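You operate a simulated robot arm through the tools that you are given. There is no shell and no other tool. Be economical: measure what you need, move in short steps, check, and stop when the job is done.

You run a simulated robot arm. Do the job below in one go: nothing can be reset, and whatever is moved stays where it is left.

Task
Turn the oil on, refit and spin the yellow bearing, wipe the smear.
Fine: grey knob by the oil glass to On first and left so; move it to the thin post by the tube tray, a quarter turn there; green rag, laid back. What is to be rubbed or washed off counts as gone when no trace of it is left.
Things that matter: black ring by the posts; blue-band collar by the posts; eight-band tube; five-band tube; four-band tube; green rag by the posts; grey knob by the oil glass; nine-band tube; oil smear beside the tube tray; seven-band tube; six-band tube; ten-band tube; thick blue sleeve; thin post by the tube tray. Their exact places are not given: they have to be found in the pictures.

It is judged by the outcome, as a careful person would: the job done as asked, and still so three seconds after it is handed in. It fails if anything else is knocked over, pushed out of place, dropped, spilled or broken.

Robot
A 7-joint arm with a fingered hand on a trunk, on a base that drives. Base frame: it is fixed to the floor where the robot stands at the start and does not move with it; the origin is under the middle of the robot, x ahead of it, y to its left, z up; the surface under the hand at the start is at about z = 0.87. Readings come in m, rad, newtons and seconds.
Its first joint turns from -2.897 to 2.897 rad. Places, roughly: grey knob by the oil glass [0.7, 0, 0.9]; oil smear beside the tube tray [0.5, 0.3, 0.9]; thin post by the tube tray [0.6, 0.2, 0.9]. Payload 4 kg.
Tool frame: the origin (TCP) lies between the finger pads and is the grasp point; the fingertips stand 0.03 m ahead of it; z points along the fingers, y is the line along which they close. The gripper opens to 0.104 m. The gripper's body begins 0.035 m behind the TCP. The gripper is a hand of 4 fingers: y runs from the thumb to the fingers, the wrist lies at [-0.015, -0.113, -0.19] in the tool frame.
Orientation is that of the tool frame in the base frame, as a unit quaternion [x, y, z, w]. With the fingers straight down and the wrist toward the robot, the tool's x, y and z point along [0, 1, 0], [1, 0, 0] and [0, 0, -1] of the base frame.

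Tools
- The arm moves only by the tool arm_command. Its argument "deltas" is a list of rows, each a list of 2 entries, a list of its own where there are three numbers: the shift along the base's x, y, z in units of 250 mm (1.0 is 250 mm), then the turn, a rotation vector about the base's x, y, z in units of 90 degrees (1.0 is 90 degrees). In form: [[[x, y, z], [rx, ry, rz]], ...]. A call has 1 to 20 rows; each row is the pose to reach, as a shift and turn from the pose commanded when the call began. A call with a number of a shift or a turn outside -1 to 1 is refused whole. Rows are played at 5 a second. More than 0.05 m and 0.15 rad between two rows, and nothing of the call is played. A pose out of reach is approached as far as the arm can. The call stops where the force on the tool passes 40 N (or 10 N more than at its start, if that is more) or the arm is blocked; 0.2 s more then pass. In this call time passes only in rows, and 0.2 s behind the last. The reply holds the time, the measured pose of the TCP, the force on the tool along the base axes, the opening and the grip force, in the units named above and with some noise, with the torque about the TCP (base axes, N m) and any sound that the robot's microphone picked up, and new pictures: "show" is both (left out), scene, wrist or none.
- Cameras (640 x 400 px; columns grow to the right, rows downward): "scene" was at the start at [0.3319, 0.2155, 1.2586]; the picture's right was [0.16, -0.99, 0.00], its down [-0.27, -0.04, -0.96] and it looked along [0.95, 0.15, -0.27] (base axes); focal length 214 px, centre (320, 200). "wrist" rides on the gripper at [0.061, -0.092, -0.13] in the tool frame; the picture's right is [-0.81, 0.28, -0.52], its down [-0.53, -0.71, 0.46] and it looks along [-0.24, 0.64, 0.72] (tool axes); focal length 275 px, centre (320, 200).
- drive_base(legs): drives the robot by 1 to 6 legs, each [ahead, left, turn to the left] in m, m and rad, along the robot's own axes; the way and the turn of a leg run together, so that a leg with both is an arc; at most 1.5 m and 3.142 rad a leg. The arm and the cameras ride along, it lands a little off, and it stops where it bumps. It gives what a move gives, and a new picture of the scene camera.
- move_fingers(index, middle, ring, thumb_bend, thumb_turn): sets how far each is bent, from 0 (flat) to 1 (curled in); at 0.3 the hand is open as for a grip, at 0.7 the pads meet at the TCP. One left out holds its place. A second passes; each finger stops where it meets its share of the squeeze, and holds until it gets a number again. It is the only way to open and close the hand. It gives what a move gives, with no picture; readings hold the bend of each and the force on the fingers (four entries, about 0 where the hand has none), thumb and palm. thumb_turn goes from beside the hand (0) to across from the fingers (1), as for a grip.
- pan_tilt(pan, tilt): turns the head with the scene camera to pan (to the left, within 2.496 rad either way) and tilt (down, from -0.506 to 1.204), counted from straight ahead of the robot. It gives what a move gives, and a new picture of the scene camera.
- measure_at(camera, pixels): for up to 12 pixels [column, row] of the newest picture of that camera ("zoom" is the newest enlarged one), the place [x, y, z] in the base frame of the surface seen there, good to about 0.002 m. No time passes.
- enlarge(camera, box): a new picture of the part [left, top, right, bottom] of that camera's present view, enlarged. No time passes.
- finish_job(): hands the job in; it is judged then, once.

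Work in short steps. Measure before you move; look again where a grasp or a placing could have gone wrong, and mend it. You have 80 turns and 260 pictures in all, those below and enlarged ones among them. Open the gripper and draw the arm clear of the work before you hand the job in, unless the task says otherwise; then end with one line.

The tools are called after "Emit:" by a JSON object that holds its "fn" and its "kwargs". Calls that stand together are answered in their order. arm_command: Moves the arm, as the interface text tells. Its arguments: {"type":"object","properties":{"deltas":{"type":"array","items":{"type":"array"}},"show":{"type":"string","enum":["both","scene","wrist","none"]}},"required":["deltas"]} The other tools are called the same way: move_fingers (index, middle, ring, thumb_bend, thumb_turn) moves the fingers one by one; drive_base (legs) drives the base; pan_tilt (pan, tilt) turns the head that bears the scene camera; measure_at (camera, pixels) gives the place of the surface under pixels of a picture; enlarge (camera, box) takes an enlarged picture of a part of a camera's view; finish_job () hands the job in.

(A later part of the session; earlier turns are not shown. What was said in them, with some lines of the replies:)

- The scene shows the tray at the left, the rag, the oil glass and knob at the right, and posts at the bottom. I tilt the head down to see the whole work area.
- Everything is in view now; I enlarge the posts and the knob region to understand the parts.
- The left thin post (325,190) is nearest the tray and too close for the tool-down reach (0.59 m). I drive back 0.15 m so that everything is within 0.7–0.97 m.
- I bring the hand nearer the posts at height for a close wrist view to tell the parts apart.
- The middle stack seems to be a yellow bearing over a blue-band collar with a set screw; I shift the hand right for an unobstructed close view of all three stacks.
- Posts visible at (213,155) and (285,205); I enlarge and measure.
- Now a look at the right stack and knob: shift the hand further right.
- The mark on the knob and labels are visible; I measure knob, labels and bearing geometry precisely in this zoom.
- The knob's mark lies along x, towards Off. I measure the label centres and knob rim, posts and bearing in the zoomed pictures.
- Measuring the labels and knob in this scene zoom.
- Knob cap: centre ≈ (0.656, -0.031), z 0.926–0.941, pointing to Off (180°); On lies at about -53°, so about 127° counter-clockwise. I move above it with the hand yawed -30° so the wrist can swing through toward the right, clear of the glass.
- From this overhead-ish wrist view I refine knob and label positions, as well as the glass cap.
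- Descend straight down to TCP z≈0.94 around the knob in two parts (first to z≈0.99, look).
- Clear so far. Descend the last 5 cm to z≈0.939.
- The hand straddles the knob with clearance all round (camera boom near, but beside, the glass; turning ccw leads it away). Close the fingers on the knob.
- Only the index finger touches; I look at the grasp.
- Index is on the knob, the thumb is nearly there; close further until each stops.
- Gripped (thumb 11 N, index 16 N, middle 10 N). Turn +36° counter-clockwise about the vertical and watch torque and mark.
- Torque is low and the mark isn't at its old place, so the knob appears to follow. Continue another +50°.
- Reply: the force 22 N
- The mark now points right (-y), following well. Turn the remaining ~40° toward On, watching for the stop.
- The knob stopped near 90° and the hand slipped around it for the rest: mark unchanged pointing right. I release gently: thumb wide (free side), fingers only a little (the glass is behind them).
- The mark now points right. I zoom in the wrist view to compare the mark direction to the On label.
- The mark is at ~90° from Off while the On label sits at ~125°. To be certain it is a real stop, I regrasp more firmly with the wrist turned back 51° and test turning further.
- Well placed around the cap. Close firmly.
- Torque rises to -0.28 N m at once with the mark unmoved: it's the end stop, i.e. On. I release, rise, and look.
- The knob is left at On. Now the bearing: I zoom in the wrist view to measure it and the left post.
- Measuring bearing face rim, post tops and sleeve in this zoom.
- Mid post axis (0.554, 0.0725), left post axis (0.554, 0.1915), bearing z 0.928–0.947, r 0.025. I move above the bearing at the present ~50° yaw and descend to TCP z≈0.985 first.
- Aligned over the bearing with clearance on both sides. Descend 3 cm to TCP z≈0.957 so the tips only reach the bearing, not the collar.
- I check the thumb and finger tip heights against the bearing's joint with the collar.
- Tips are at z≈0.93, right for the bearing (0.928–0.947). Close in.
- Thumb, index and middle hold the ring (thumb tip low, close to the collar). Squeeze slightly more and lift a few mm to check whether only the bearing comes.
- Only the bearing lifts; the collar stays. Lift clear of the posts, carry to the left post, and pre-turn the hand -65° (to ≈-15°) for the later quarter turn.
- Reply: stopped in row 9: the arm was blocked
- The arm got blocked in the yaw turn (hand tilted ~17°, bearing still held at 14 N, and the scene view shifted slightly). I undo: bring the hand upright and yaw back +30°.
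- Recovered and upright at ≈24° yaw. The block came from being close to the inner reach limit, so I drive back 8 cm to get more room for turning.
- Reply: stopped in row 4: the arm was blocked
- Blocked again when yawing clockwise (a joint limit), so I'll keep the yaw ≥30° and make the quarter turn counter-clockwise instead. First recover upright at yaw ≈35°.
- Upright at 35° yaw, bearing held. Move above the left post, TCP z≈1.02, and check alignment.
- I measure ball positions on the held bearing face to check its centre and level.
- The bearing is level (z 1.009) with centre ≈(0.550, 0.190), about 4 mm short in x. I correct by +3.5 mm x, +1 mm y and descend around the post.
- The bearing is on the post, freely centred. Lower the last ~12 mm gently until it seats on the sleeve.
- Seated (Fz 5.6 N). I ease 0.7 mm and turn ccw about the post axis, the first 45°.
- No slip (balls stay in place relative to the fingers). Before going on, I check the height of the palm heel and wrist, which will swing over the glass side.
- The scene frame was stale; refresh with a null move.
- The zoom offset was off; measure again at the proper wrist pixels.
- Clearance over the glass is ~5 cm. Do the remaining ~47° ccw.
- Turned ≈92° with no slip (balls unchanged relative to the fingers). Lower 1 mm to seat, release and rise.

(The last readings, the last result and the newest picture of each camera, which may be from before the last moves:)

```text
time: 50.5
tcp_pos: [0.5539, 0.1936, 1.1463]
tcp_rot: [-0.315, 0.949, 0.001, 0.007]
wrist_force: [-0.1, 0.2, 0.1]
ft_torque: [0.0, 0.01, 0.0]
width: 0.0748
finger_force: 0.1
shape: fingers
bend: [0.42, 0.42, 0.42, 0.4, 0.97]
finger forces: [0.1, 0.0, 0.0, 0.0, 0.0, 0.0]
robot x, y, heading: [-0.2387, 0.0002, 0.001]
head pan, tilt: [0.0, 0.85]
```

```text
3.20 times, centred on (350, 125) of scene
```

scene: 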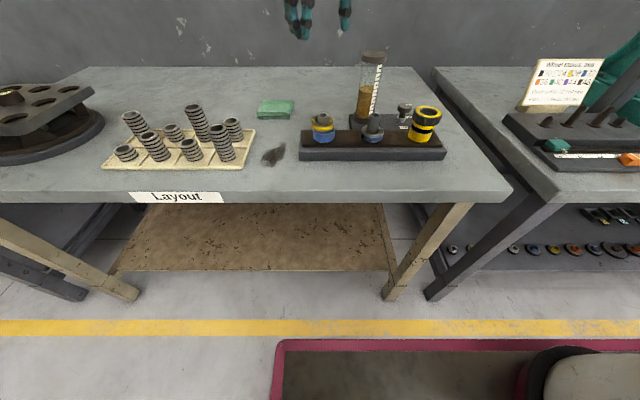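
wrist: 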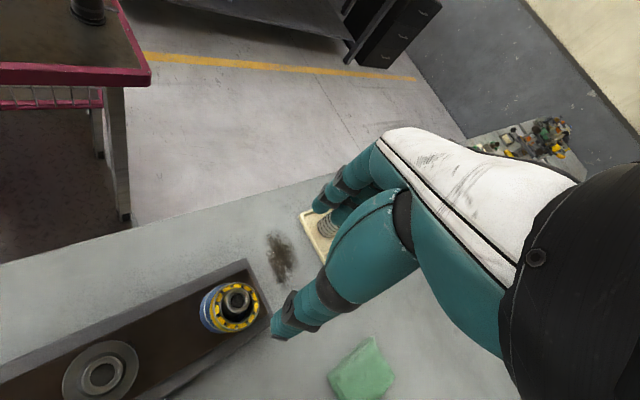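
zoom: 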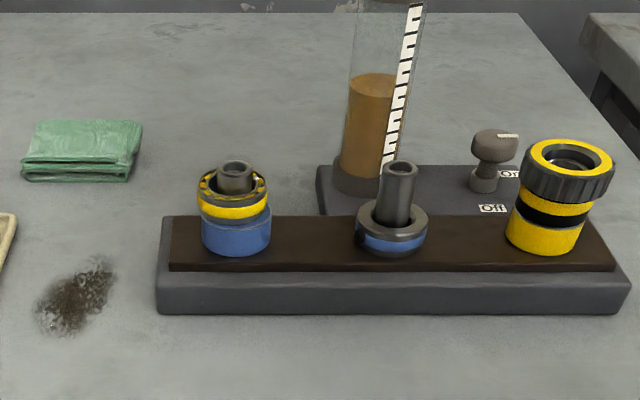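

Bearing seated and turned; everything else stands. Now the rag: I measure its corners and the smear extents, then drive forward ~12 cm.

Emit:
{"fn": "measure_at", "kwargs": {"camera": "zoom", "pixels": [[38, 122], [142, 122], [128, 158], [26, 158], [85, 140], [22, 178], [128, 180], [75, 262], [110, 265], [40, 325], [75, 332], [100, 300]]}}

Emit:
{"fn": "drive_base", "kwargs": {"legs": [[0.12, 0, 0]]}}

```text
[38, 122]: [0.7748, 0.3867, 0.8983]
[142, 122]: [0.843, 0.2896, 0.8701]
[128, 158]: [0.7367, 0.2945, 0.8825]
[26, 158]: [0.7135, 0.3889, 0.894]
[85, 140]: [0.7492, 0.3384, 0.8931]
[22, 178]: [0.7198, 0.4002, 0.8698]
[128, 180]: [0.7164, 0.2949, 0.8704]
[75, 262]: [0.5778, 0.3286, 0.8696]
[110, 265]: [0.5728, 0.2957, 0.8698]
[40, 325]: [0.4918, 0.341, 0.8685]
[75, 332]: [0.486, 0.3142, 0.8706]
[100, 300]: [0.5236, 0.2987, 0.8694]
```

```text
time: 51.7
tcp_pos: [0.6744, 0.1918, 1.1475]
tcp_rot: [-0.315, 0.949, 0.001, 0.006]
wrist_force: [-0.5, 0.1, 0.4]
ft_torque: [0.01, -0.01, 0.03]
width: 0.0748
finger_force: 0.0
shape: fingers
bend: [0.42, 0.42, 0.42, 0.4, 0.97]
finger forces: [0.0, 0.1, 0.0, 0.0, 0.1, 0.0]
robot x, y, heading: [-0.12, -0.0007, -0.003]
head pan, tilt: [0.0, 0.85]
```

scene: 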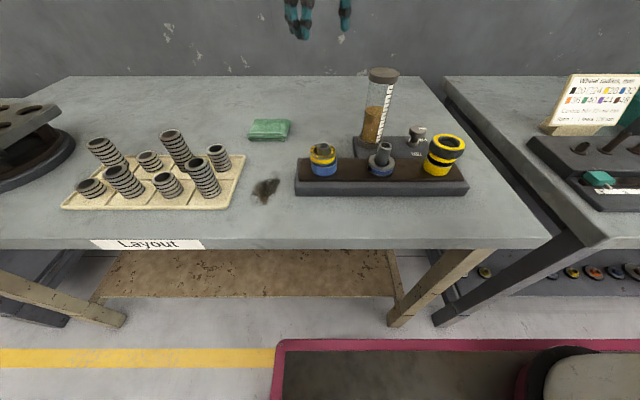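

Base at x -0.12 now. The rag is 0.07 (x) × 0.105 (y), centre ≈(0.754, 0.343), top z 0.895, so I want the jaws along x. I turn the hand back clockwise high up while moving above the rag, in part-steps watching for the block.

Emit:
{"fn": "arm_command", "kwargs": {"deltas": [[[0.04, 0.06, 0], [0, 0, -0.085]], [[0.08, 0.12, 0], [0, 0, -0.17]], [[0.12, 0.18, 0], [0, 0, -0.255]], [[0.16, 0.24, 0], [0, 0, -0.34]], [[0.2, 0.3, 0], [0, 0, -0.425]], [[0.24, 0.36, 0], [0, 0, -0.51]], [[0.28, 0.42, 0], [0, 0, -0.595]], [[0.32, 0.48, 0], [0, 0, -0.68]], [[0.32, 0.54, 0], [0, 0, -0.765]], [[0.32, 0.604, 0], [0, 0, -0.85]]], "show": "scene"}}

```text
time: 53.9
tcp_pos: [0.7535, 0.3428, 1.1465]
tcp_rot: [0.343, 0.939, -0.004, 0.005]
wrist_force: [-0.1, 0.0, -0.1]
ft_torque: [0.04, 0.02, 0.03]
width: 0.075
finger_force: 0.1
shape: fingers
bend: [0.42, 0.42, 0.42, 0.4, 0.97]
finger forces: [0.0, 0.0, 0.0, 0.0, 0.1, 0.0]
robot x, y, heading: [-0.1177, -0.002, -0.001]
head pan, tilt: [0.0, 0.85]
```

scene: 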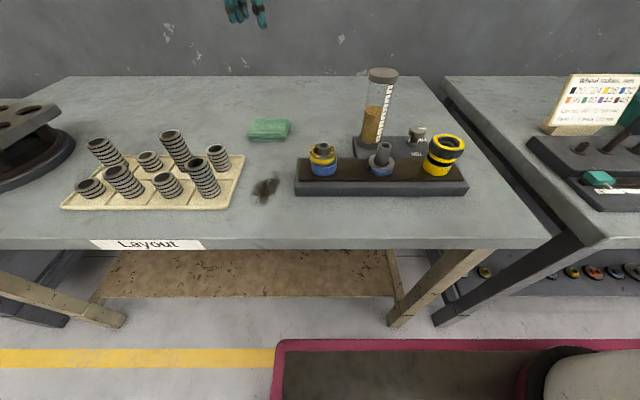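

No block; at yaw 50° over the rag. Continue cw 30°.

Emit:
{"fn": "arm_command", "kwargs": {"deltas": [[[0, 0, 0], [0, 0, -0.08]], [[0, 0, 0], [0, 0, -0.16]], [[0, 0, 0], [0, 0, -0.24]], [[0, 0, 0], [0, 0, -0.32]]], "show": "both"}}

```text
time: 55.1
tcp_pos: [0.7723, 0.3153, 1.1499]
tcp_rot: [0.584, 0.812, -0.001, 0.004]
wrist_force: [0.5, 0.7, 1.0]
ft_torque: [-0.04, 0.0, -0.01]
width: 0.075
finger_force: 0.1
shape: fingers
bend: [0.42, 0.42, 0.42, 0.4, 0.97]
finger forces: [0.0, 0.0, 0.0, 0.0, 0.0, 0.0]
robot x, y, heading: [-0.1177, -0.0021, -0.002]
head pan, tilt: [0.0, 0.85]
stopped in row 4: the arm was blocked; the commanded pose is now the measured one
```

scene: 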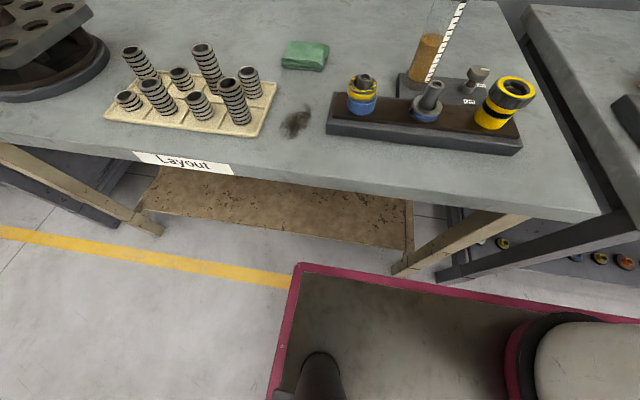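
wrist: 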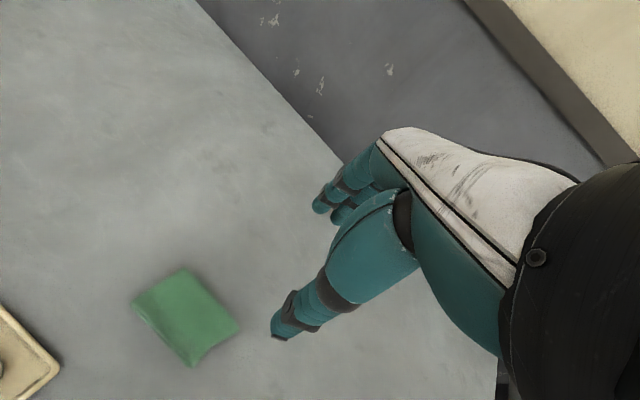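

Blocked again near yaw 18°: this depends on the hand's yaw relative to the arm's azimuth. Standing further left would cure it, so I restore yaw 45°, bring the hand to front-right of the robot, then drive left.

Emit:
{"fn": "arm_command", "kwargs": {"deltas": [[[-0.08, -0.08, 0.03], [0, 0, 0.08]], [[-0.16, -0.16, 0.06], [0, 0, 0.16]], [[-0.24, -0.24, 0.1], [0, 0, 0.24]], [[-0.32, -0.32, 0.14], [0, 0, 0.3]], [[-0.4, -0.4, 0.18], [0, 0, 0.3]], [[-0.48, -0.48, 0.2], [0, 0, 0.3]], [[-0.56, -0.56, 0.2], [0, 0, 0.3]], [[-0.6, -0.64, 0.2], [0, 0, 0.3]], [[-0.6, -0.72, 0.2], [0, 0, 0.3]]], "show": "scene"}}

```text
time: 57.1
tcp_pos: [0.6196, 0.1405, 1.1943]
tcp_rot: [0.375, 0.927, -0.003, 0.006]
wrist_force: [0.2, 0.7, 0.6]
ft_torque: [-0.03, 0.02, -0.01]
width: 0.0752
finger_force: 0.1
shape: fingers
bend: [0.42, 0.42, 0.42, 0.4, 0.97]
finger forces: [0.0, 0.0, 0.1, 0.0, 0.0, 0.1]
robot x, y, heading: [-0.1188, -0.0003, -0.004]
head pan, tilt: [0.0, 0.85]
```

scene: 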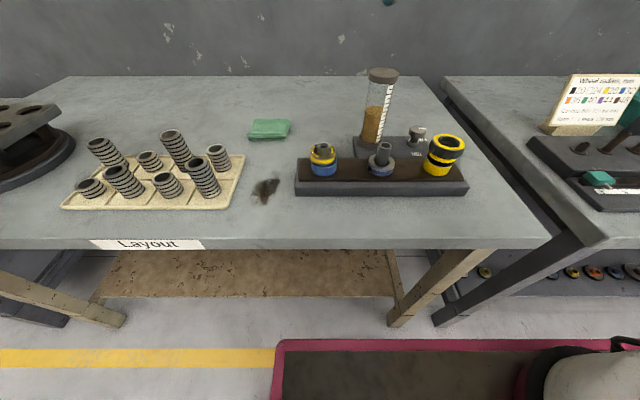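

Check the stand on the left before driving that way.

Emit:
{"fn": "measure_at", "kwargs": {"camera": "scene", "pixels": [[10, 105], [55, 112], [40, 100], [5, 135], [70, 150], [95, 145], [170, 138]]}}

Emit:
{"fn": "drive_base", "kwargs": {"legs": [[0, 0.42, 0]]}}

```text
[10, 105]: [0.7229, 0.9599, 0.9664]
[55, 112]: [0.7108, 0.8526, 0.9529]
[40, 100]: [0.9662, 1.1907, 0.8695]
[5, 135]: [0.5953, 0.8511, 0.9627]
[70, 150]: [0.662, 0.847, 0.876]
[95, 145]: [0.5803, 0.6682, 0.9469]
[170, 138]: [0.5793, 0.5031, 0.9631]
```

```text
time: 59.7
tcp_pos: [0.6198, 0.5659, 1.196]
tcp_rot: [0.373, 0.928, -0.002, 0.006]
wrist_force: [-0.1, -0.1, 0.1]
ft_torque: [-0.02, -0.01, -0.01]
width: 0.075
finger_force: 0.1
shape: fingers
bend: [0.42, 0.42, 0.42, 0.4, 0.97]
finger forces: [0.1, 0.1, 0.0, 0.1, 0.0, 0.0]
robot x, y, heading: [-0.1147, 0.4233, 0.001]
head pan, tilt: [0.0, 0.85]
```

scene: 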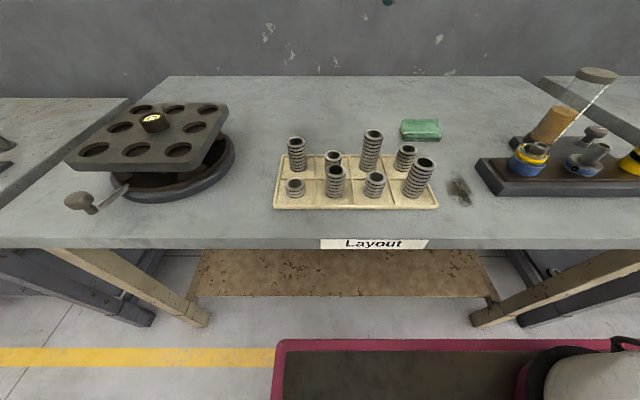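

Back 7 cm to get the smear in range, then move above the rag with yaw toward ~5°.

Emit:
{"fn": "drive_base", "kwargs": {"legs": [[-0.07, 0, 0]]}}

Emit:
{"fn": "arm_command", "kwargs": {"deltas": [[[0.1, -0.11, 0], [0, 0, -0.05]], [[0.2, -0.22, 0], [0, 0, -0.1]], [[0.3, -0.33, 0], [0, 0, -0.15]], [[0.4, -0.44, 0], [0, 0, -0.2]], [[0.5, -0.55, 0], [0, 0, -0.25]], [[0.6, -0.66, 0], [0, 0, -0.3]], [[0.7, -0.77, -0.05], [0, 0, -0.35]], [[0.8, -0.88, -0.1], [0, 0, -0.4]], [[0.816, -0.892, -0.15], [0, 0, -0.45]]]}}

```text
time: 60.7
tcp_pos: [0.5492, 0.5655, 1.1962]
tcp_rot: [0.374, 0.927, -0.003, 0.007]
wrist_force: [0.8, 0.4, 0.8]
ft_torque: [0.0, -0.04, -0.01]
width: 0.0752
finger_force: 0.1
shape: fingers
bend: [0.42, 0.42, 0.42, 0.4, 0.97]
finger forces: [0.0, 0.1, 0.0, 0.1, 0.1, 0.1]
robot x, y, heading: [-0.1883, 0.4215, 0.002]
head pan, tilt: [0.0, 0.85]
```

scene: 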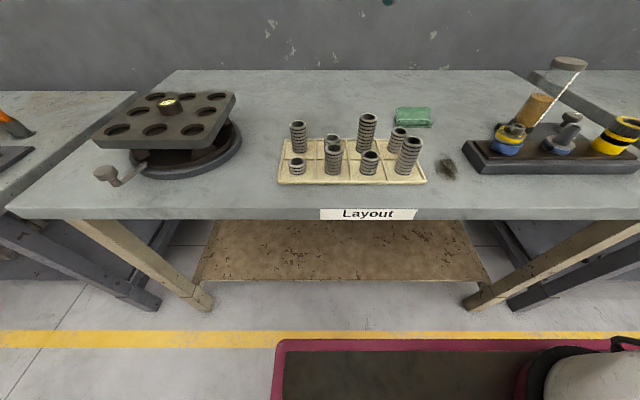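

```text
time: 62.7
tcp_pos: [0.753, 0.3415, 1.1572]
tcp_rot: [0.673, 0.74, -0.004, 0.004]
wrist_force: [-0.2, 0.5, 0.8]
ft_torque: [0.01, -0.04, -0.03]
width: 0.075
finger_force: 0.0
shape: fingers
bend: [0.42, 0.42, 0.42, 0.4, 0.97]
finger forces: [0.0, 0.0, 0.0, 0.0, 0.1, 0.0]
robot x, y, heading: [-0.1901, 0.42, 0.001]
head pan, tilt: [0.0, 0.85]
```

scene: 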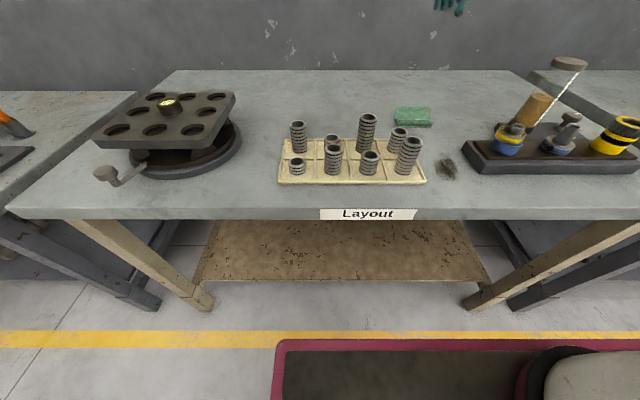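
wrist: 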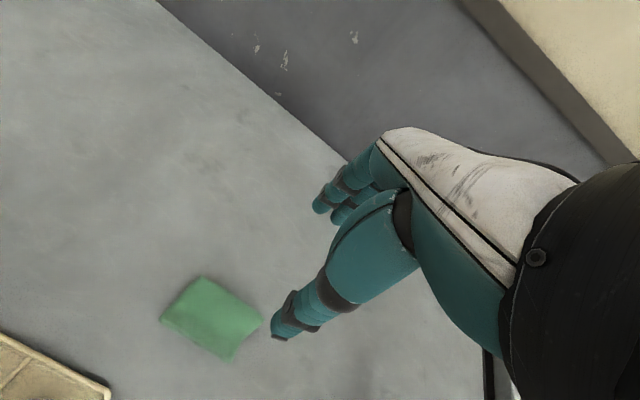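

No block at yaw 5°. Measure the rag's corners from the wrist view.

Emit:
{"fn": "enlarge", "kwargs": {"camera": "wrist", "box": [140, 260, 300, 370]}}

Emit:
{"fn": "measure_at", "kwargs": {"camera": "wrist", "pixels": [[203, 277], [262, 318], [228, 358], [162, 320], [210, 315], [185, 298], [230, 297], [245, 338], [195, 339]]}}

```text
3.64 times, centred on (220, 315) of wrist
```

zoom: 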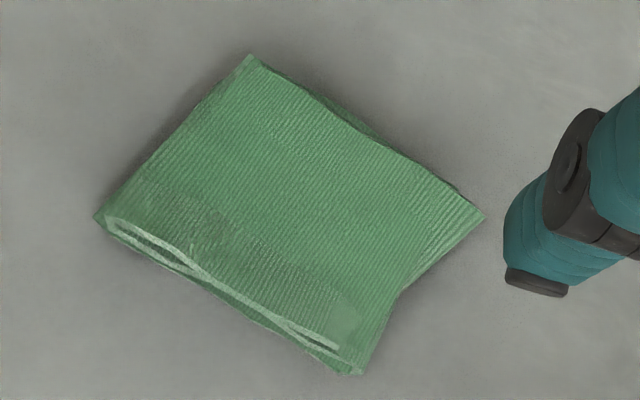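

```text
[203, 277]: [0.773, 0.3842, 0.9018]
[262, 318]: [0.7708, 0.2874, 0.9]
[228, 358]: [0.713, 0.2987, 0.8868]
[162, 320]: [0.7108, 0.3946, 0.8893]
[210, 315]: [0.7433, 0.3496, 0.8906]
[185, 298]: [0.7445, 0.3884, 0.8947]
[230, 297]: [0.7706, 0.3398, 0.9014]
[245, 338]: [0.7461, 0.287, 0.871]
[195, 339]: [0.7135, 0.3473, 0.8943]
```

Rag: x 0.711–0.773, y 0.29–0.39, axis-aligned. Open fully, align yaw to 0, and descend over its middle.

Emit:
{"fn": "move_fingers", "kwargs": {"index": 0.3, "middle": 0.3, "ring": 0.3, "thumb_bend": 0.3}}

Emit:
{"fn": "arm_command", "kwargs": {"deltas": [[[-0.044, 0.002, -0.1], [0, 0, -0.03]], [[-0.044, 0.002, -0.25], [0, 0, -0.06]], [[-0.044, 0.002, -0.4], [0, 0, -0.06]], [[-0.044, 0.002, -0.55], [0, 0, -0.06]], [[-0.044, 0.002, -0.7], [0, 0, -0.06]], [[-0.044, 0.002, -0.82], [0, 0, -0.06]], [[-0.044, 0.002, -0.9], [0, 0, -0.06]], [[-0.044, 0.002, -0.97], [0, 0, -0.06]], [[-0.044, 0.002, -0.97], [0, 0, -0.06]]]}}

Emit:
{"fn": "enlarge", "kwargs": {"camera": "scene", "box": [350, 60, 470, 140]}}

```text
time: 63.7
tcp_pos: [0.7532, 0.3422, 1.1569]
tcp_rot: [0.672, 0.741, -0.005, 0.005]
wrist_force: [-0.1, 0.2, -0.1]
ft_torque: [-0.04, 0.04, -0.05]
width: 0.1029
finger_force: 0.0
shape: fingers
bend: [0.3, 0.3, 0.3, 0.3, 0.96]
finger forces: [0.1, 0.0, 0.1, 0.1, 0.0, 0.0]
robot x, y, heading: [-0.1934, 0.4197, -0.0]
head pan, tilt: [0.0, 0.85]
```

```text
time: 65.7
tcp_pos: [0.7416, 0.3414, 0.915]
tcp_rot: [0.706, 0.708, -0.005, 0.005]
wrist_force: [0.0, 0.3, -0.1]
ft_torque: [0.04, 0.0, -0.01]
width: 0.1027
finger_force: 0.0
shape: fingers
bend: [0.3, 0.3, 0.3, 0.3, 0.96]
finger forces: [0.0, 0.1, 0.0, 0.1, 0.0, 0.0]
robot x, y, heading: [-0.1899, 0.4224, 0.002]
head pan, tilt: [0.0, 0.85]
```

scene: 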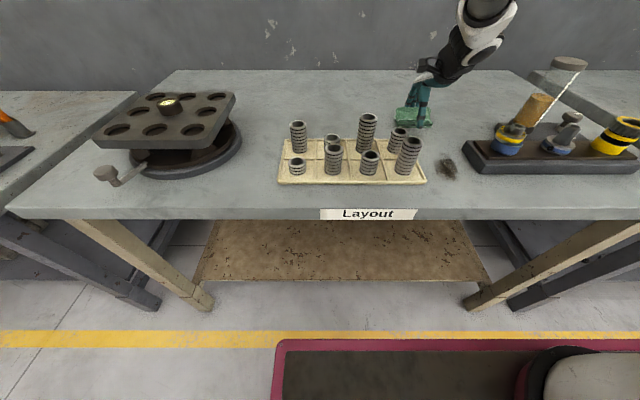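
wrist: 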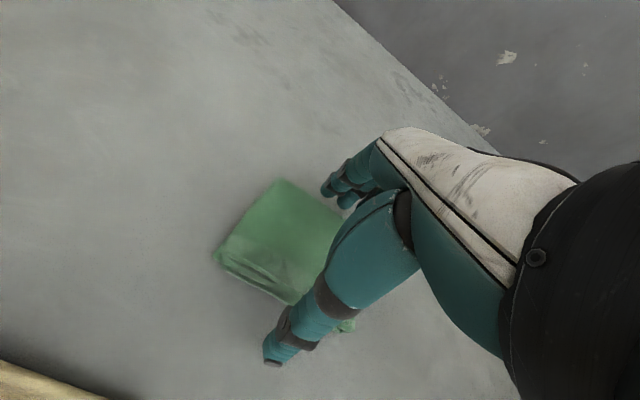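

```text
5.00 times, centred on (410, 100) of scene
```

zoom: 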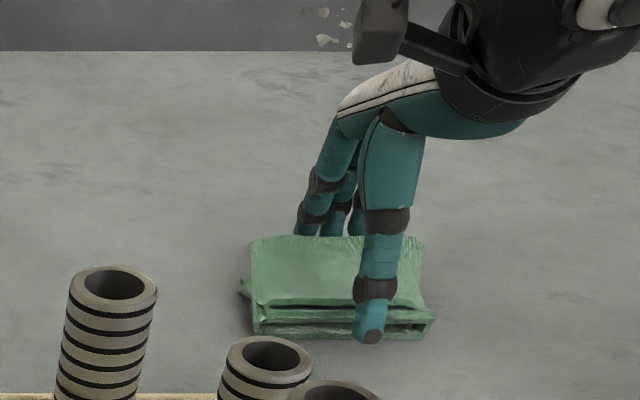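

Straddling the rag properly. Lower 7 mm and close.

Emit:
{"fn": "arm_command", "kwargs": {"deltas": [[[0, 0.015, -0.015], [0, 0, 0]], [[0, 0.02, -0.028], [0, 0, 0]]], "show": "none"}}

Emit:
{"fn": "move_fingers", "kwargs": {"index": 0.65, "middle": 0.65, "ring": 0.65, "thumb_bend": 0.65}}

Emit:
{"fn": "enlarge", "kwargs": {"camera": "scene", "box": [350, 60, 470, 140]}}

```text
time: 66.3
tcp_pos: [0.7418, 0.347, 0.9089]
tcp_rot: [0.706, 0.708, -0.004, 0.004]
wrist_force: [-0.1, -0.4, 0.1]
ft_torque: [-0.02, -0.03, 0.0]
width: 0.1031
finger_force: 0.0
shape: fingers
bend: [0.3, 0.3, 0.3, 0.3, 0.96]
finger forces: [0.1, 0.0, 0.0, 0.0, 0.1, 0.0]
robot x, y, heading: [-0.1887, 0.4205, 0.001]
head pan, tilt: [0.0, 0.85]
```

```text
time: 67.3
tcp_pos: [0.7413, 0.3469, 0.9097]
tcp_rot: [0.705, 0.709, -0.006, 0.005]
wrist_force: [-0.1, 0.2, 0.8]
ft_torque: [0.02, -0.02, -0.01]
width: 0.0643
finger_force: 21.8
shape: fingers
bend: [0.54, 0.57, 0.57, 0.42, 0.96]
finger forces: [7.6, 7.4, 6.3, 0.0, 21.3, 0.0]
robot x, y, heading: [-0.1921, 0.4211, 0.004]
head pan, tilt: [0.0, 0.85]
```

```text
5.00 times, centred on (410, 100) of scene
```

zoom: 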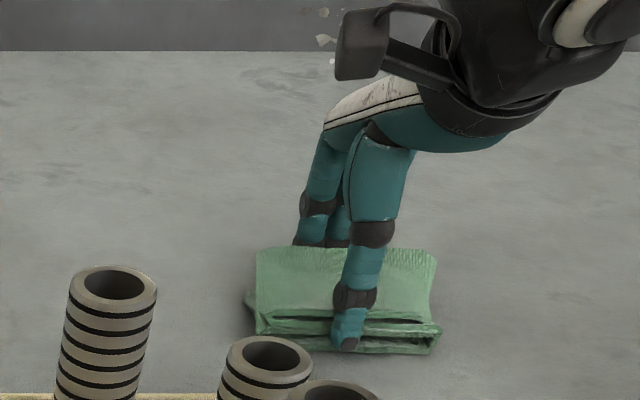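

Gripped by all (thumb 21 N); the rag slid ~6 mm toward the robot. Lift it, and measure the tray edge and tubes near the smear for clearance.

Emit:
{"fn": "arm_command", "kwargs": {"deltas": [[[0, 0, 0.08], [0, 0, 0]], [[0, 0, 0.2], [0, 0, 0]], [[0, 0, 0.35], [0, 0, 0]], [[0, 0, 0.5], [0, 0, 0]]], "show": "both"}}

Emit:
{"fn": "enlarge", "kwargs": {"camera": "scene", "box": [380, 110, 500, 200]}}

Emit:
{"fn": "measure_at", "kwargs": {"camera": "scene", "pixels": [[421, 158], [425, 180], [410, 145], [405, 170], [399, 130], [447, 158], [443, 175], [452, 178], [457, 168], [437, 163], [466, 170], [470, 145]]}}

```text
time: 68.3
tcp_pos: [0.7423, 0.3481, 1.034]
tcp_rot: [0.706, 0.708, -0.006, 0.005]
wrist_force: [1.0, 0.0, -1.1]
ft_torque: [0.01, 0.02, 0.01]
width: 0.0642
finger_force: 21.0
shape: fingers
bend: [0.54, 0.57, 0.57, 0.42, 0.96]
finger forces: [7.5, 7.2, 6.1, 0.0, 21.2, 0.1]
robot x, y, heading: [-0.1908, 0.4176, 0.0]
head pan, tilt: [0.0, 0.85]
```

scene: 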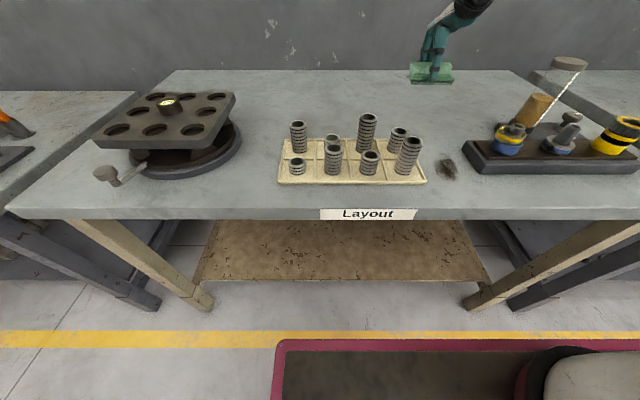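
wrist: 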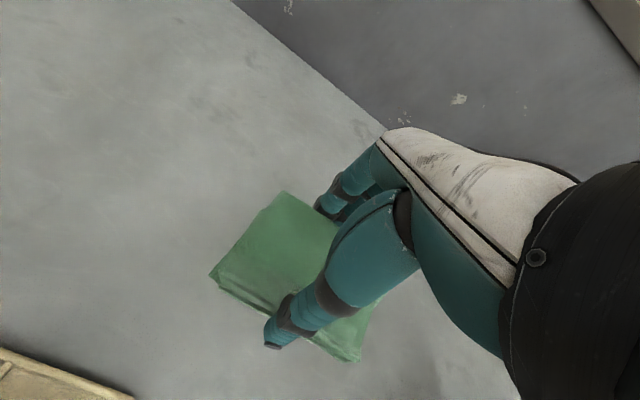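

```text
4.44 times, centred on (440, 155) of scene
```

zoom: 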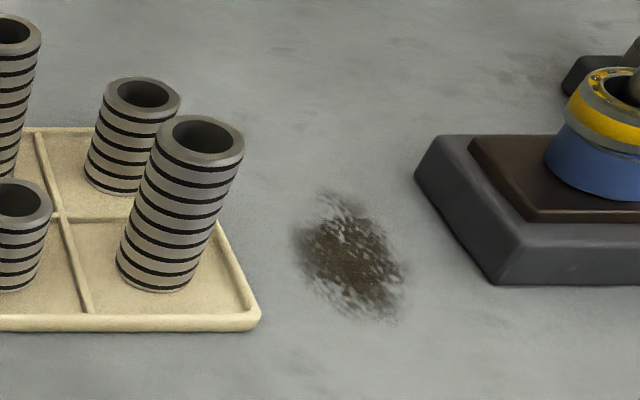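

```text
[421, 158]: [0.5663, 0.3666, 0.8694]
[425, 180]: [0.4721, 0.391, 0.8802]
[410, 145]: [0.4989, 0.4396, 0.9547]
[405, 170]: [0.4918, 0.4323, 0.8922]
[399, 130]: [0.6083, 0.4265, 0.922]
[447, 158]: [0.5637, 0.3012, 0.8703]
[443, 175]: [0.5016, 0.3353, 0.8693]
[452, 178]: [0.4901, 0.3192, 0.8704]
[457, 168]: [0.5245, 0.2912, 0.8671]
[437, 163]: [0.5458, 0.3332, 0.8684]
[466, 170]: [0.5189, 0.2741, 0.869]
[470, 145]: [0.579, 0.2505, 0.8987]
```

Smear spans x≈0.486–0.58, y≈0.29–0.34; free corridor y 0.25–0.385 between tray and stand. I carry the rag above the far end of the smear and lower it to near the table.

Emit:
{"fn": "measure_at", "kwargs": {"camera": "zoom", "pixels": [[298, 240], [405, 285], [335, 192], [390, 320], [320, 290], [370, 210], [258, 320], [245, 270], [230, 230], [420, 180], [490, 280]]}}

Emit:
{"fn": "arm_command", "kwargs": {"deltas": [[[-0.16, -0.03, 0], [0, 0, 0]], [[-0.32, -0.06, 0], [0, 0, 0]], [[-0.48, -0.08, 0], [0, 0, 0]], [[-0.62, -0.104, 0], [0, 0, 0]], [[-0.62, -0.104, -0.15], [0, 0, 0]], [[-0.62, -0.104, -0.3], [0, 0, 0]], [[-0.62, -0.104, -0.42], [0, 0, 0]], [[-0.62, -0.104, -0.42], [0, 0, 0]]]}}

Emit:
{"fn": "enlarge", "kwargs": {"camera": "scene", "box": [380, 90, 500, 190]}}

```text
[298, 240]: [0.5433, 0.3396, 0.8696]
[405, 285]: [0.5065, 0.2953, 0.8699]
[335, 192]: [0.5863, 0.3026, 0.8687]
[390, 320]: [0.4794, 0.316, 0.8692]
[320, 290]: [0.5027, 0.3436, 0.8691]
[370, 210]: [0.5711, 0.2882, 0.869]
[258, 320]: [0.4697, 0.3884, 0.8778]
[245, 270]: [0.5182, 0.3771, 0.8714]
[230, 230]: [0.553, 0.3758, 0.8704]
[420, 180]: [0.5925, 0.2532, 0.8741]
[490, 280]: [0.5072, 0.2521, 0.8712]
```

```text
time: 70.1
tcp_pos: [0.5845, 0.3196, 0.9276]
tcp_rot: [0.706, 0.708, -0.005, 0.005]
wrist_force: [0.2, 0.4, -0.8]
ft_torque: [0.0, 0.01, -0.01]
width: 0.0641
finger_force: 21.2
shape: fingers
bend: [0.54, 0.57, 0.57, 0.42, 0.96]
finger forces: [7.5, 7.3, 6.0, 0.0, 21.0, 0.0]
robot x, y, heading: [-0.1922, 0.4203, 0.001]
head pan, tilt: [0.0, 0.85]
```

scene: 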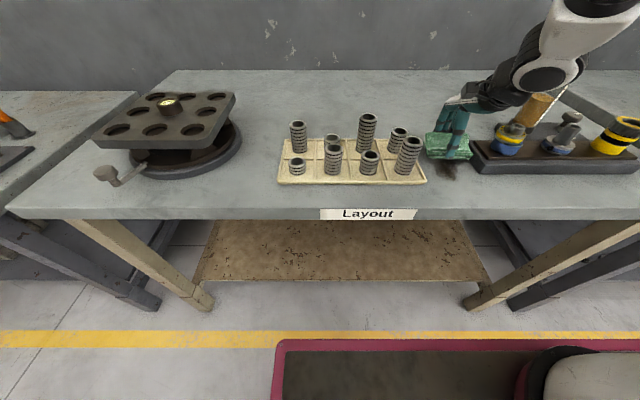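
wrist: 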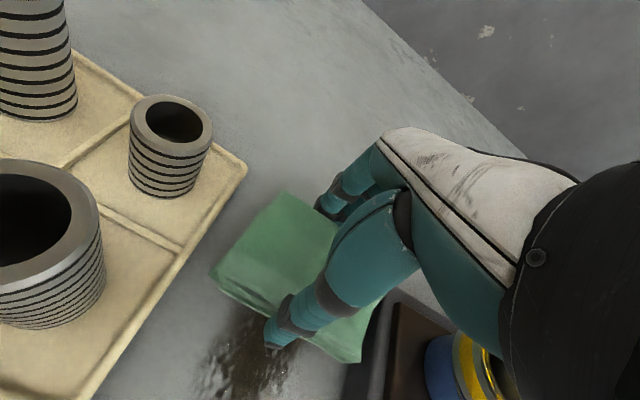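

```text
4.00 times, centred on (440, 140) of scene
```

zoom: 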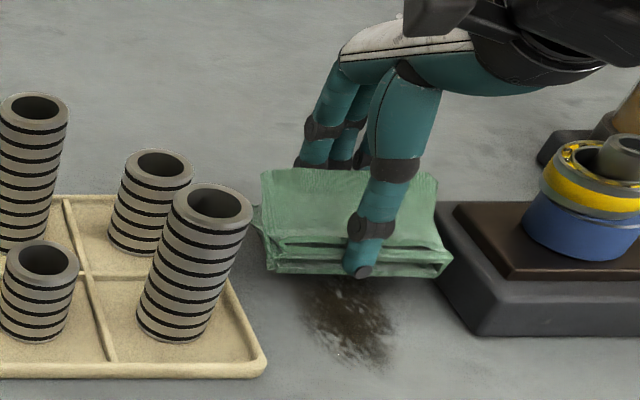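

Measuring the rag's side ends against the tray (y≈0.376) and stand (y≈0.253) edges.

Emit:
{"fn": "measure_at", "kwargs": {"camera": "zoom", "pixels": [[448, 262], [436, 185], [268, 260], [264, 180], [262, 225], [330, 268], [350, 180], [365, 270]]}}

```text
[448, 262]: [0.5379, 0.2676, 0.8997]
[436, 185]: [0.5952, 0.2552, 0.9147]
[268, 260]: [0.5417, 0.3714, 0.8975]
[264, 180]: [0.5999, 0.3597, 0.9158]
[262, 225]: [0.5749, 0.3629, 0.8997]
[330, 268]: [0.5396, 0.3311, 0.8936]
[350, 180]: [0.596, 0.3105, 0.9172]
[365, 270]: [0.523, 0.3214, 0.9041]
```

Clearances are about 3–5 mm each side; I shift 2 mm left and lower to touch.

Emit:
{"fn": "arm_command", "kwargs": {"deltas": [[[0.008, 0.006, -0.04], [0, 0, 0]], [[0.008, 0.006, -0.065], [0, 0, 0]], [[0.008, 0.006, -0.08], [0, 0, 0]], [[0.008, 0.006, -0.088], [0, 0, 0]]], "show": "none"}}

```text
time: 71.1
tcp_pos: [0.5882, 0.3222, 0.9074]
tcp_rot: [0.706, 0.709, -0.004, 0.005]
wrist_force: [0.3, -1.9, 10.5]
ft_torque: [-0.1, -0.11, -0.02]
width: 0.0642
finger_force: 21.8
shape: fingers
bend: [0.55, 0.57, 0.57, 0.42, 0.96]
finger forces: [7.8, 7.4, 6.4, 0.1, 22.1, 0.0]
robot x, y, heading: [-0.1903, 0.4244, 0.001]
head pan, tilt: [0.0, 0.85]
```

Contact with 10 N. Stroke along x toward the robot and back.

Emit:
{"fn": "arm_command", "kwargs": {"deltas": [[[-0.06, 0.002, 0], [0, 0, 0]], [[-0.12, 0.004, 0], [0, 0, 0]], [[-0.18, 0.008, 0], [0, 0, 0]], [[-0.24, 0.012, 0], [0, 0, 0]], [[-0.3, 0.016, 0], [0, 0, 0]], [[-0.36, 0.02, 0], [0, 0, 0]], [[-0.38, 0.02, 0], [0, 0, 0]], [[-0.3, 0.012, 0], [0, 0, 0]], [[-0.22, 0.008, 0], [0, 0, 0]], [[-0.14, 0.004, 0], [0, 0, 0]], [[-0.06, 0, 0], [0, 0, 0]], [[0, 0, 0], [0, 0, 0]]]}}

Emit:
{"fn": "enlarge", "kwargs": {"camera": "scene", "box": [380, 90, 500, 190]}}

```text
time: 73.7
tcp_pos: [0.5883, 0.3225, 0.907]
tcp_rot: [0.706, 0.708, -0.005, 0.006]
wrist_force: [-2.3, -0.3, 3.8]
ft_torque: [-0.03, -0.02, -0.01]
width: 0.0648
finger_force: 20.4
shape: fingers
bend: [0.57, 0.59, 0.59, 0.4, 0.96]
finger forces: [7.1, 6.5, 5.2, 0.1, 20.7, 0.0]
out of reach, approached as far as the arm can: row 7
robot x, y, heading: [-0.1922, 0.4237, -0.002]
head pan, tilt: [0.0, 0.85]
```

scene: 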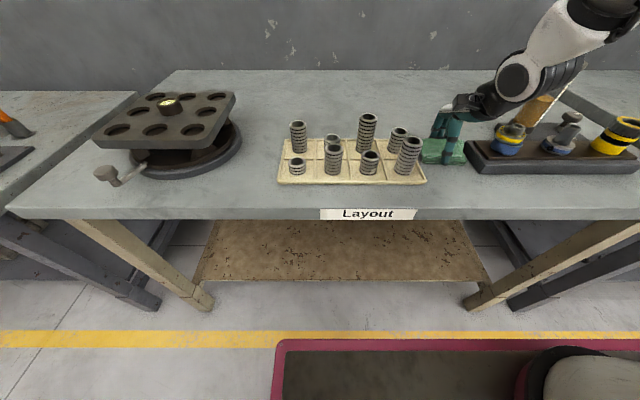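
wrist: 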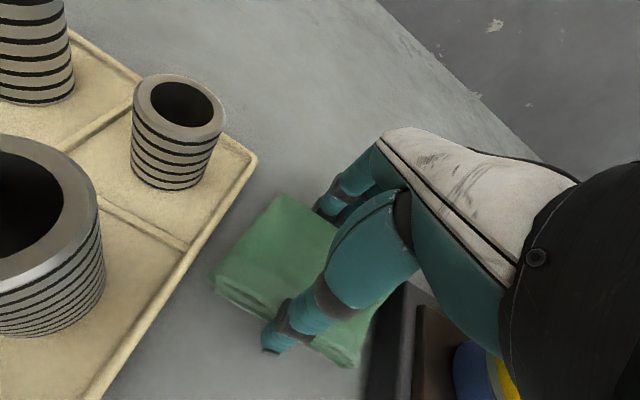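

```text
4.00 times, centred on (440, 140) of scene
```

zoom: 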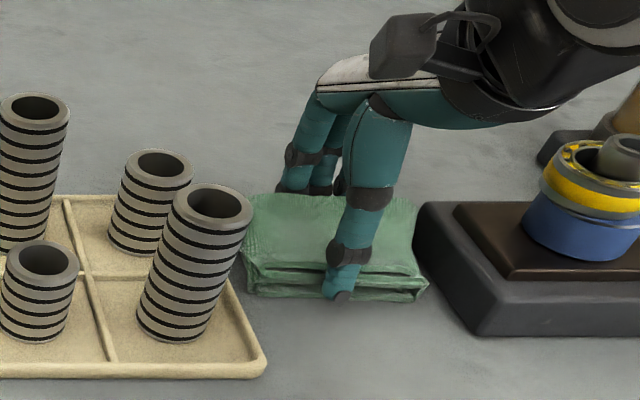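

The front part is clean. Lift and move aside (back) to inspect the whole spot.

Emit:
{"fn": "arm_command", "kwargs": {"deltas": [[[0, 0, 0.08], [0, 0, 0]], [[0, 0, 0.2], [0, 0, 0]], [[0, 0, 0.36], [0, 0, 0]], [[0.12, 0.02, 0.48], [0, 0, 0]], [[0.28, 0.04, 0.48], [0, 0, 0]], [[0.44, 0.06, 0.48], [0, 0, 0]], [[0.6, 0.08, 0.48], [0, 0, 0]]]}}

Emit:
{"fn": "enlarge", "kwargs": {"camera": "scene", "box": [400, 115, 490, 190]}}

```text
time: 75.3
tcp_pos: [0.7388, 0.3412, 1.0292]
tcp_rot: [0.706, 0.709, -0.005, 0.004]
wrist_force: [0.5, 0.6, 0.0]
ft_torque: [-0.02, -0.03, 0.03]
width: 0.0648
finger_force: 19.4
shape: fingers
bend: [0.56, 0.59, 0.59, 0.4, 0.96]
finger forces: [7.4, 6.6, 5.6, 0.1, 19.7, 0.0]
robot x, y, heading: [-0.1922, 0.4237, 0.004]
head pan, tilt: [0.0, 0.85]
```

scene: 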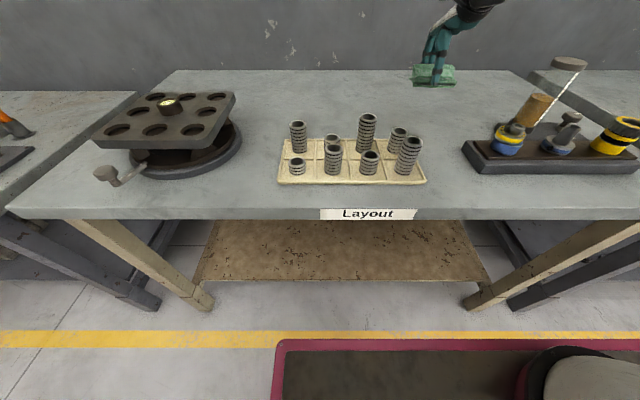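
wrist: 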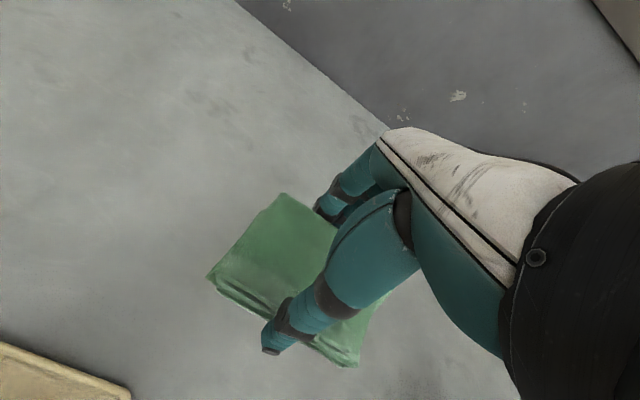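

```text
5.33 times, centred on (445, 152) of scene
```

zoom: 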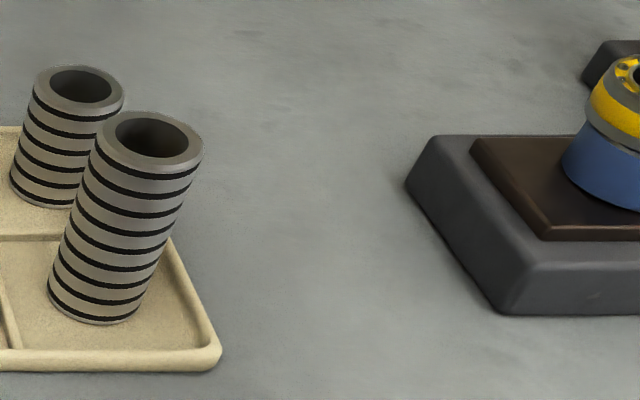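

No smear visible; an extra-large zoom to check for faint traces.

Emit:
{"fn": "enlarge", "kwargs": {"camera": "scene", "box": [425, 140, 475, 185]}}

```text
8.89 times, centred on (450, 162) of scene
```

zoom: 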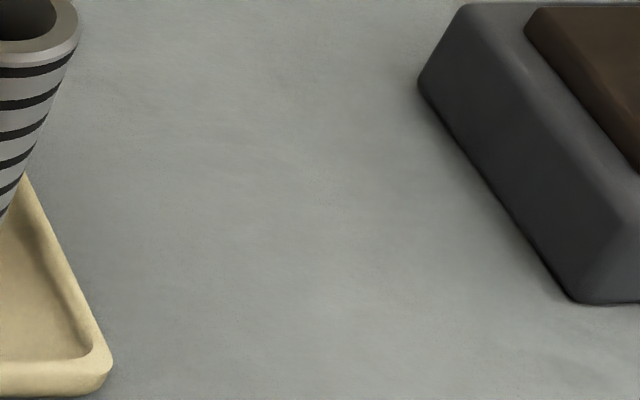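

Clean. Measure the held rag's corners to lay it back just where it was.

Emit:
{"fn": "measure_at", "kwargs": {"camera": "wrist", "pixels": [[284, 196], [211, 277], [354, 363], [230, 293], [247, 235]]}}

```text
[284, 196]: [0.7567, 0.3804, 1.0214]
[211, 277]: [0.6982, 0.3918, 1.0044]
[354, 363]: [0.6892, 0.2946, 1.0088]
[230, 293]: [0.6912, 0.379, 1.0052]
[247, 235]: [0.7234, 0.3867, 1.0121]
```

The rag is ~16 mm back and ~4 mm right of its original place relative to the hand; shift accordingly (+4° turn) and lower it to the table.

Emit:
{"fn": "arm_command", "kwargs": {"deltas": [[[0.03, 0.006, -0.06], [0, 0, 0.02]], [[0.066, 0.014, -0.15], [0, 0, 0.045]], [[0.066, 0.014, -0.27], [0, 0, 0.045]], [[0.066, 0.014, -0.37], [0, 0, 0.045]], [[0.066, 0.014, -0.44], [0, 0, 0.045]], [[0.066, 0.014, -0.475], [0, 0, 0.045]], [[0.066, 0.014, -0.483], [0, 0, 0.045]]], "show": "scene"}}

Emit:
{"fn": "enlarge", "kwargs": {"camera": "scene", "box": [350, 60, 470, 140]}}

```text
time: 76.9
tcp_pos: [0.7554, 0.3459, 0.9078]
tcp_rot: [0.68, 0.733, -0.004, 0.006]
wrist_force: [-2.6, 0.6, 10.5]
ft_torque: [0.0, 0.12, 0.03]
width: 0.0646
finger_force: 21.0
shape: fingers
bend: [0.56, 0.59, 0.59, 0.4, 0.96]
finger forces: [7.0, 6.5, 5.3, 0.1, 22.4, 0.1]
robot x, y, heading: [-0.1879, 0.4184, -0.001]
head pan, tilt: [0.0, 0.85]
```

scene: 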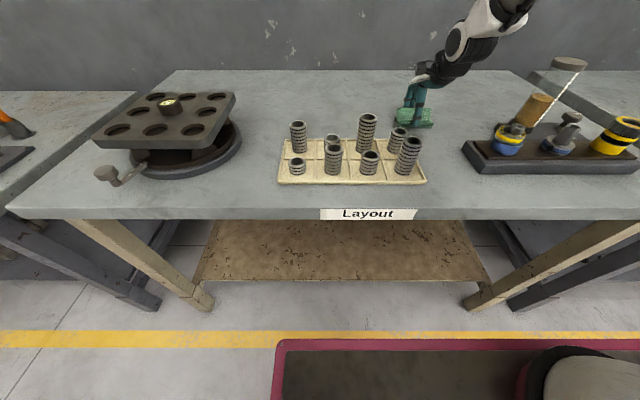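

```text
5.00 times, centred on (410, 100) of scene
```

zoom: 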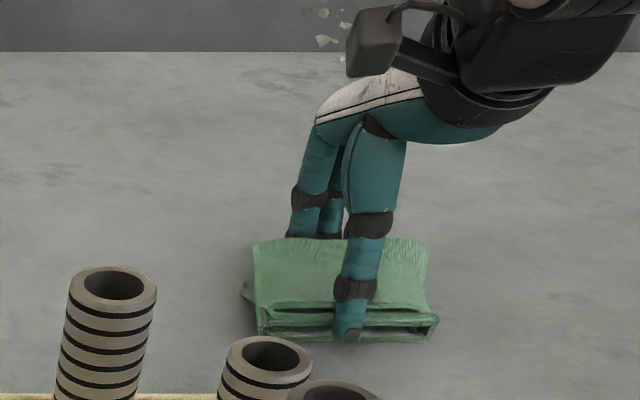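

The rag matches its original place. Release and rise straight up.

Emit:
{"fn": "arm_command", "kwargs": {"deltas": [[[0, 0, 0.006], [0, 0, 0]]], "show": "none"}}

Emit:
{"fn": "move_fingers", "kwargs": {"index": 0.3, "middle": 0.3, "ring": 0.3, "thumb_bend": 0.25}}

Emit:
{"fn": "arm_command", "kwargs": {"deltas": [[[0, 0, 0.05], [0, 0, 0]], [[0, 0, 0.15], [0, 0, 0]], [[0, 0, 0.3], [0, 0, 0]], [[0, 0, 0.45], [0, 0, 0]], [[0, 0, 0.6], [0, 0, 0]], [[0, 0, 0.75], [0, 0, 0]], [[0, 0, 0.9], [0, 0, 0]], [[-0.15, 0, 1.0], [0, 0, 0]], [[-0.3, 0, 1.0], [0, 0, 0]]]}}

Emit:
{"fn": "enlarge", "kwargs": {"camera": "scene", "box": [350, 40, 640, 200]}}

```text
time: 77.3
tcp_pos: [0.7565, 0.3459, 0.9074]
tcp_rot: [0.68, 0.733, -0.004, 0.004]
wrist_force: [2.7, 0.9, 4.8]
ft_torque: [-0.05, -0.07, 0.02]
width: 0.0646
finger_force: 20.2
shape: fingers
bend: [0.56, 0.59, 0.59, 0.41, 0.96]
finger forces: [8.0, 7.2, 6.1, 0.1, 19.4, 0.1]
robot x, y, heading: [-0.1915, 0.4221, -0.0]
head pan, tilt: [0.0, 0.85]
```

```text
time: 78.3
tcp_pos: [0.7556, 0.3456, 0.9084]
tcp_rot: [0.68, 0.733, -0.005, 0.005]
wrist_force: [-1.2, 0.6, 0.0]
ft_torque: [0.0, 0.0, -0.03]
width: 0.107
finger_force: 0.1
shape: fingers
bend: [0.3, 0.3, 0.3, 0.25, 0.95]
finger forces: [0.0, 0.1, 0.0, 0.1, 0.0, 0.0]
robot x, y, heading: [-0.19, 0.4213, 0.001]
head pan, tilt: [0.0, 0.85]
```

```text
time: 80.3
tcp_pos: [0.6783, 0.3446, 1.1562]
tcp_rot: [0.68, 0.733, -0.005, 0.004]
wrist_force: [0.3, 0.5, -0.1]
ft_torque: [0.04, 0.0, -0.04]
width: 0.107
finger_force: 0.1
shape: fingers
bend: [0.3, 0.3, 0.3, 0.25, 0.95]
finger forces: [0.1, 0.0, 0.0, 0.0, 0.0, 0.1]
robot x, y, heading: [-0.1906, 0.4209, 0.003]
head pan, tilt: [0.0, 0.85]
```

scene: 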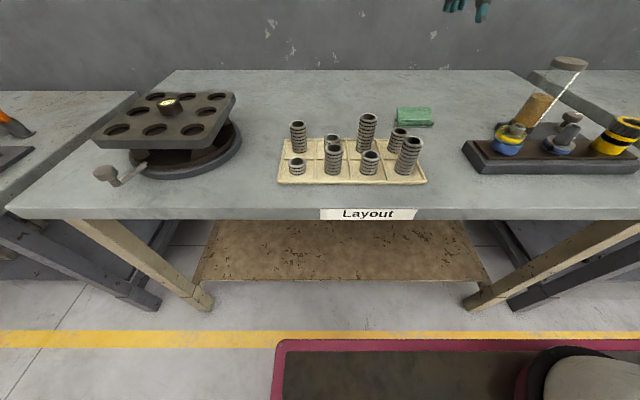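
wrist: 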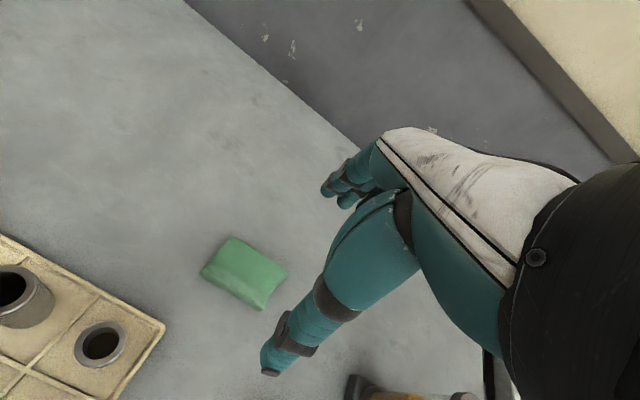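

```text
2.21 times, centred on (495, 120) of scene
```

zoom: 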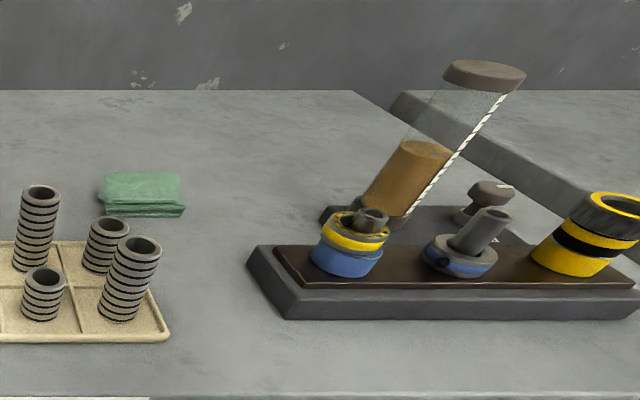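

The rag is back at (413,116), the smear is gone, the bearing sits on the left post, the knob points to On, and the hand is open and clear. I hand the job in.

Emit:
{"fn": "finish_job", "kwargs": {}}

```text
The job is handed in.
```

The job is handed in: the knob is turned to On and left there, and the yellow bearing is on the thin post by the tube tray with a quarter turn made. The smear is wiped off with no trace showing, and the green rag is laid back where it was.
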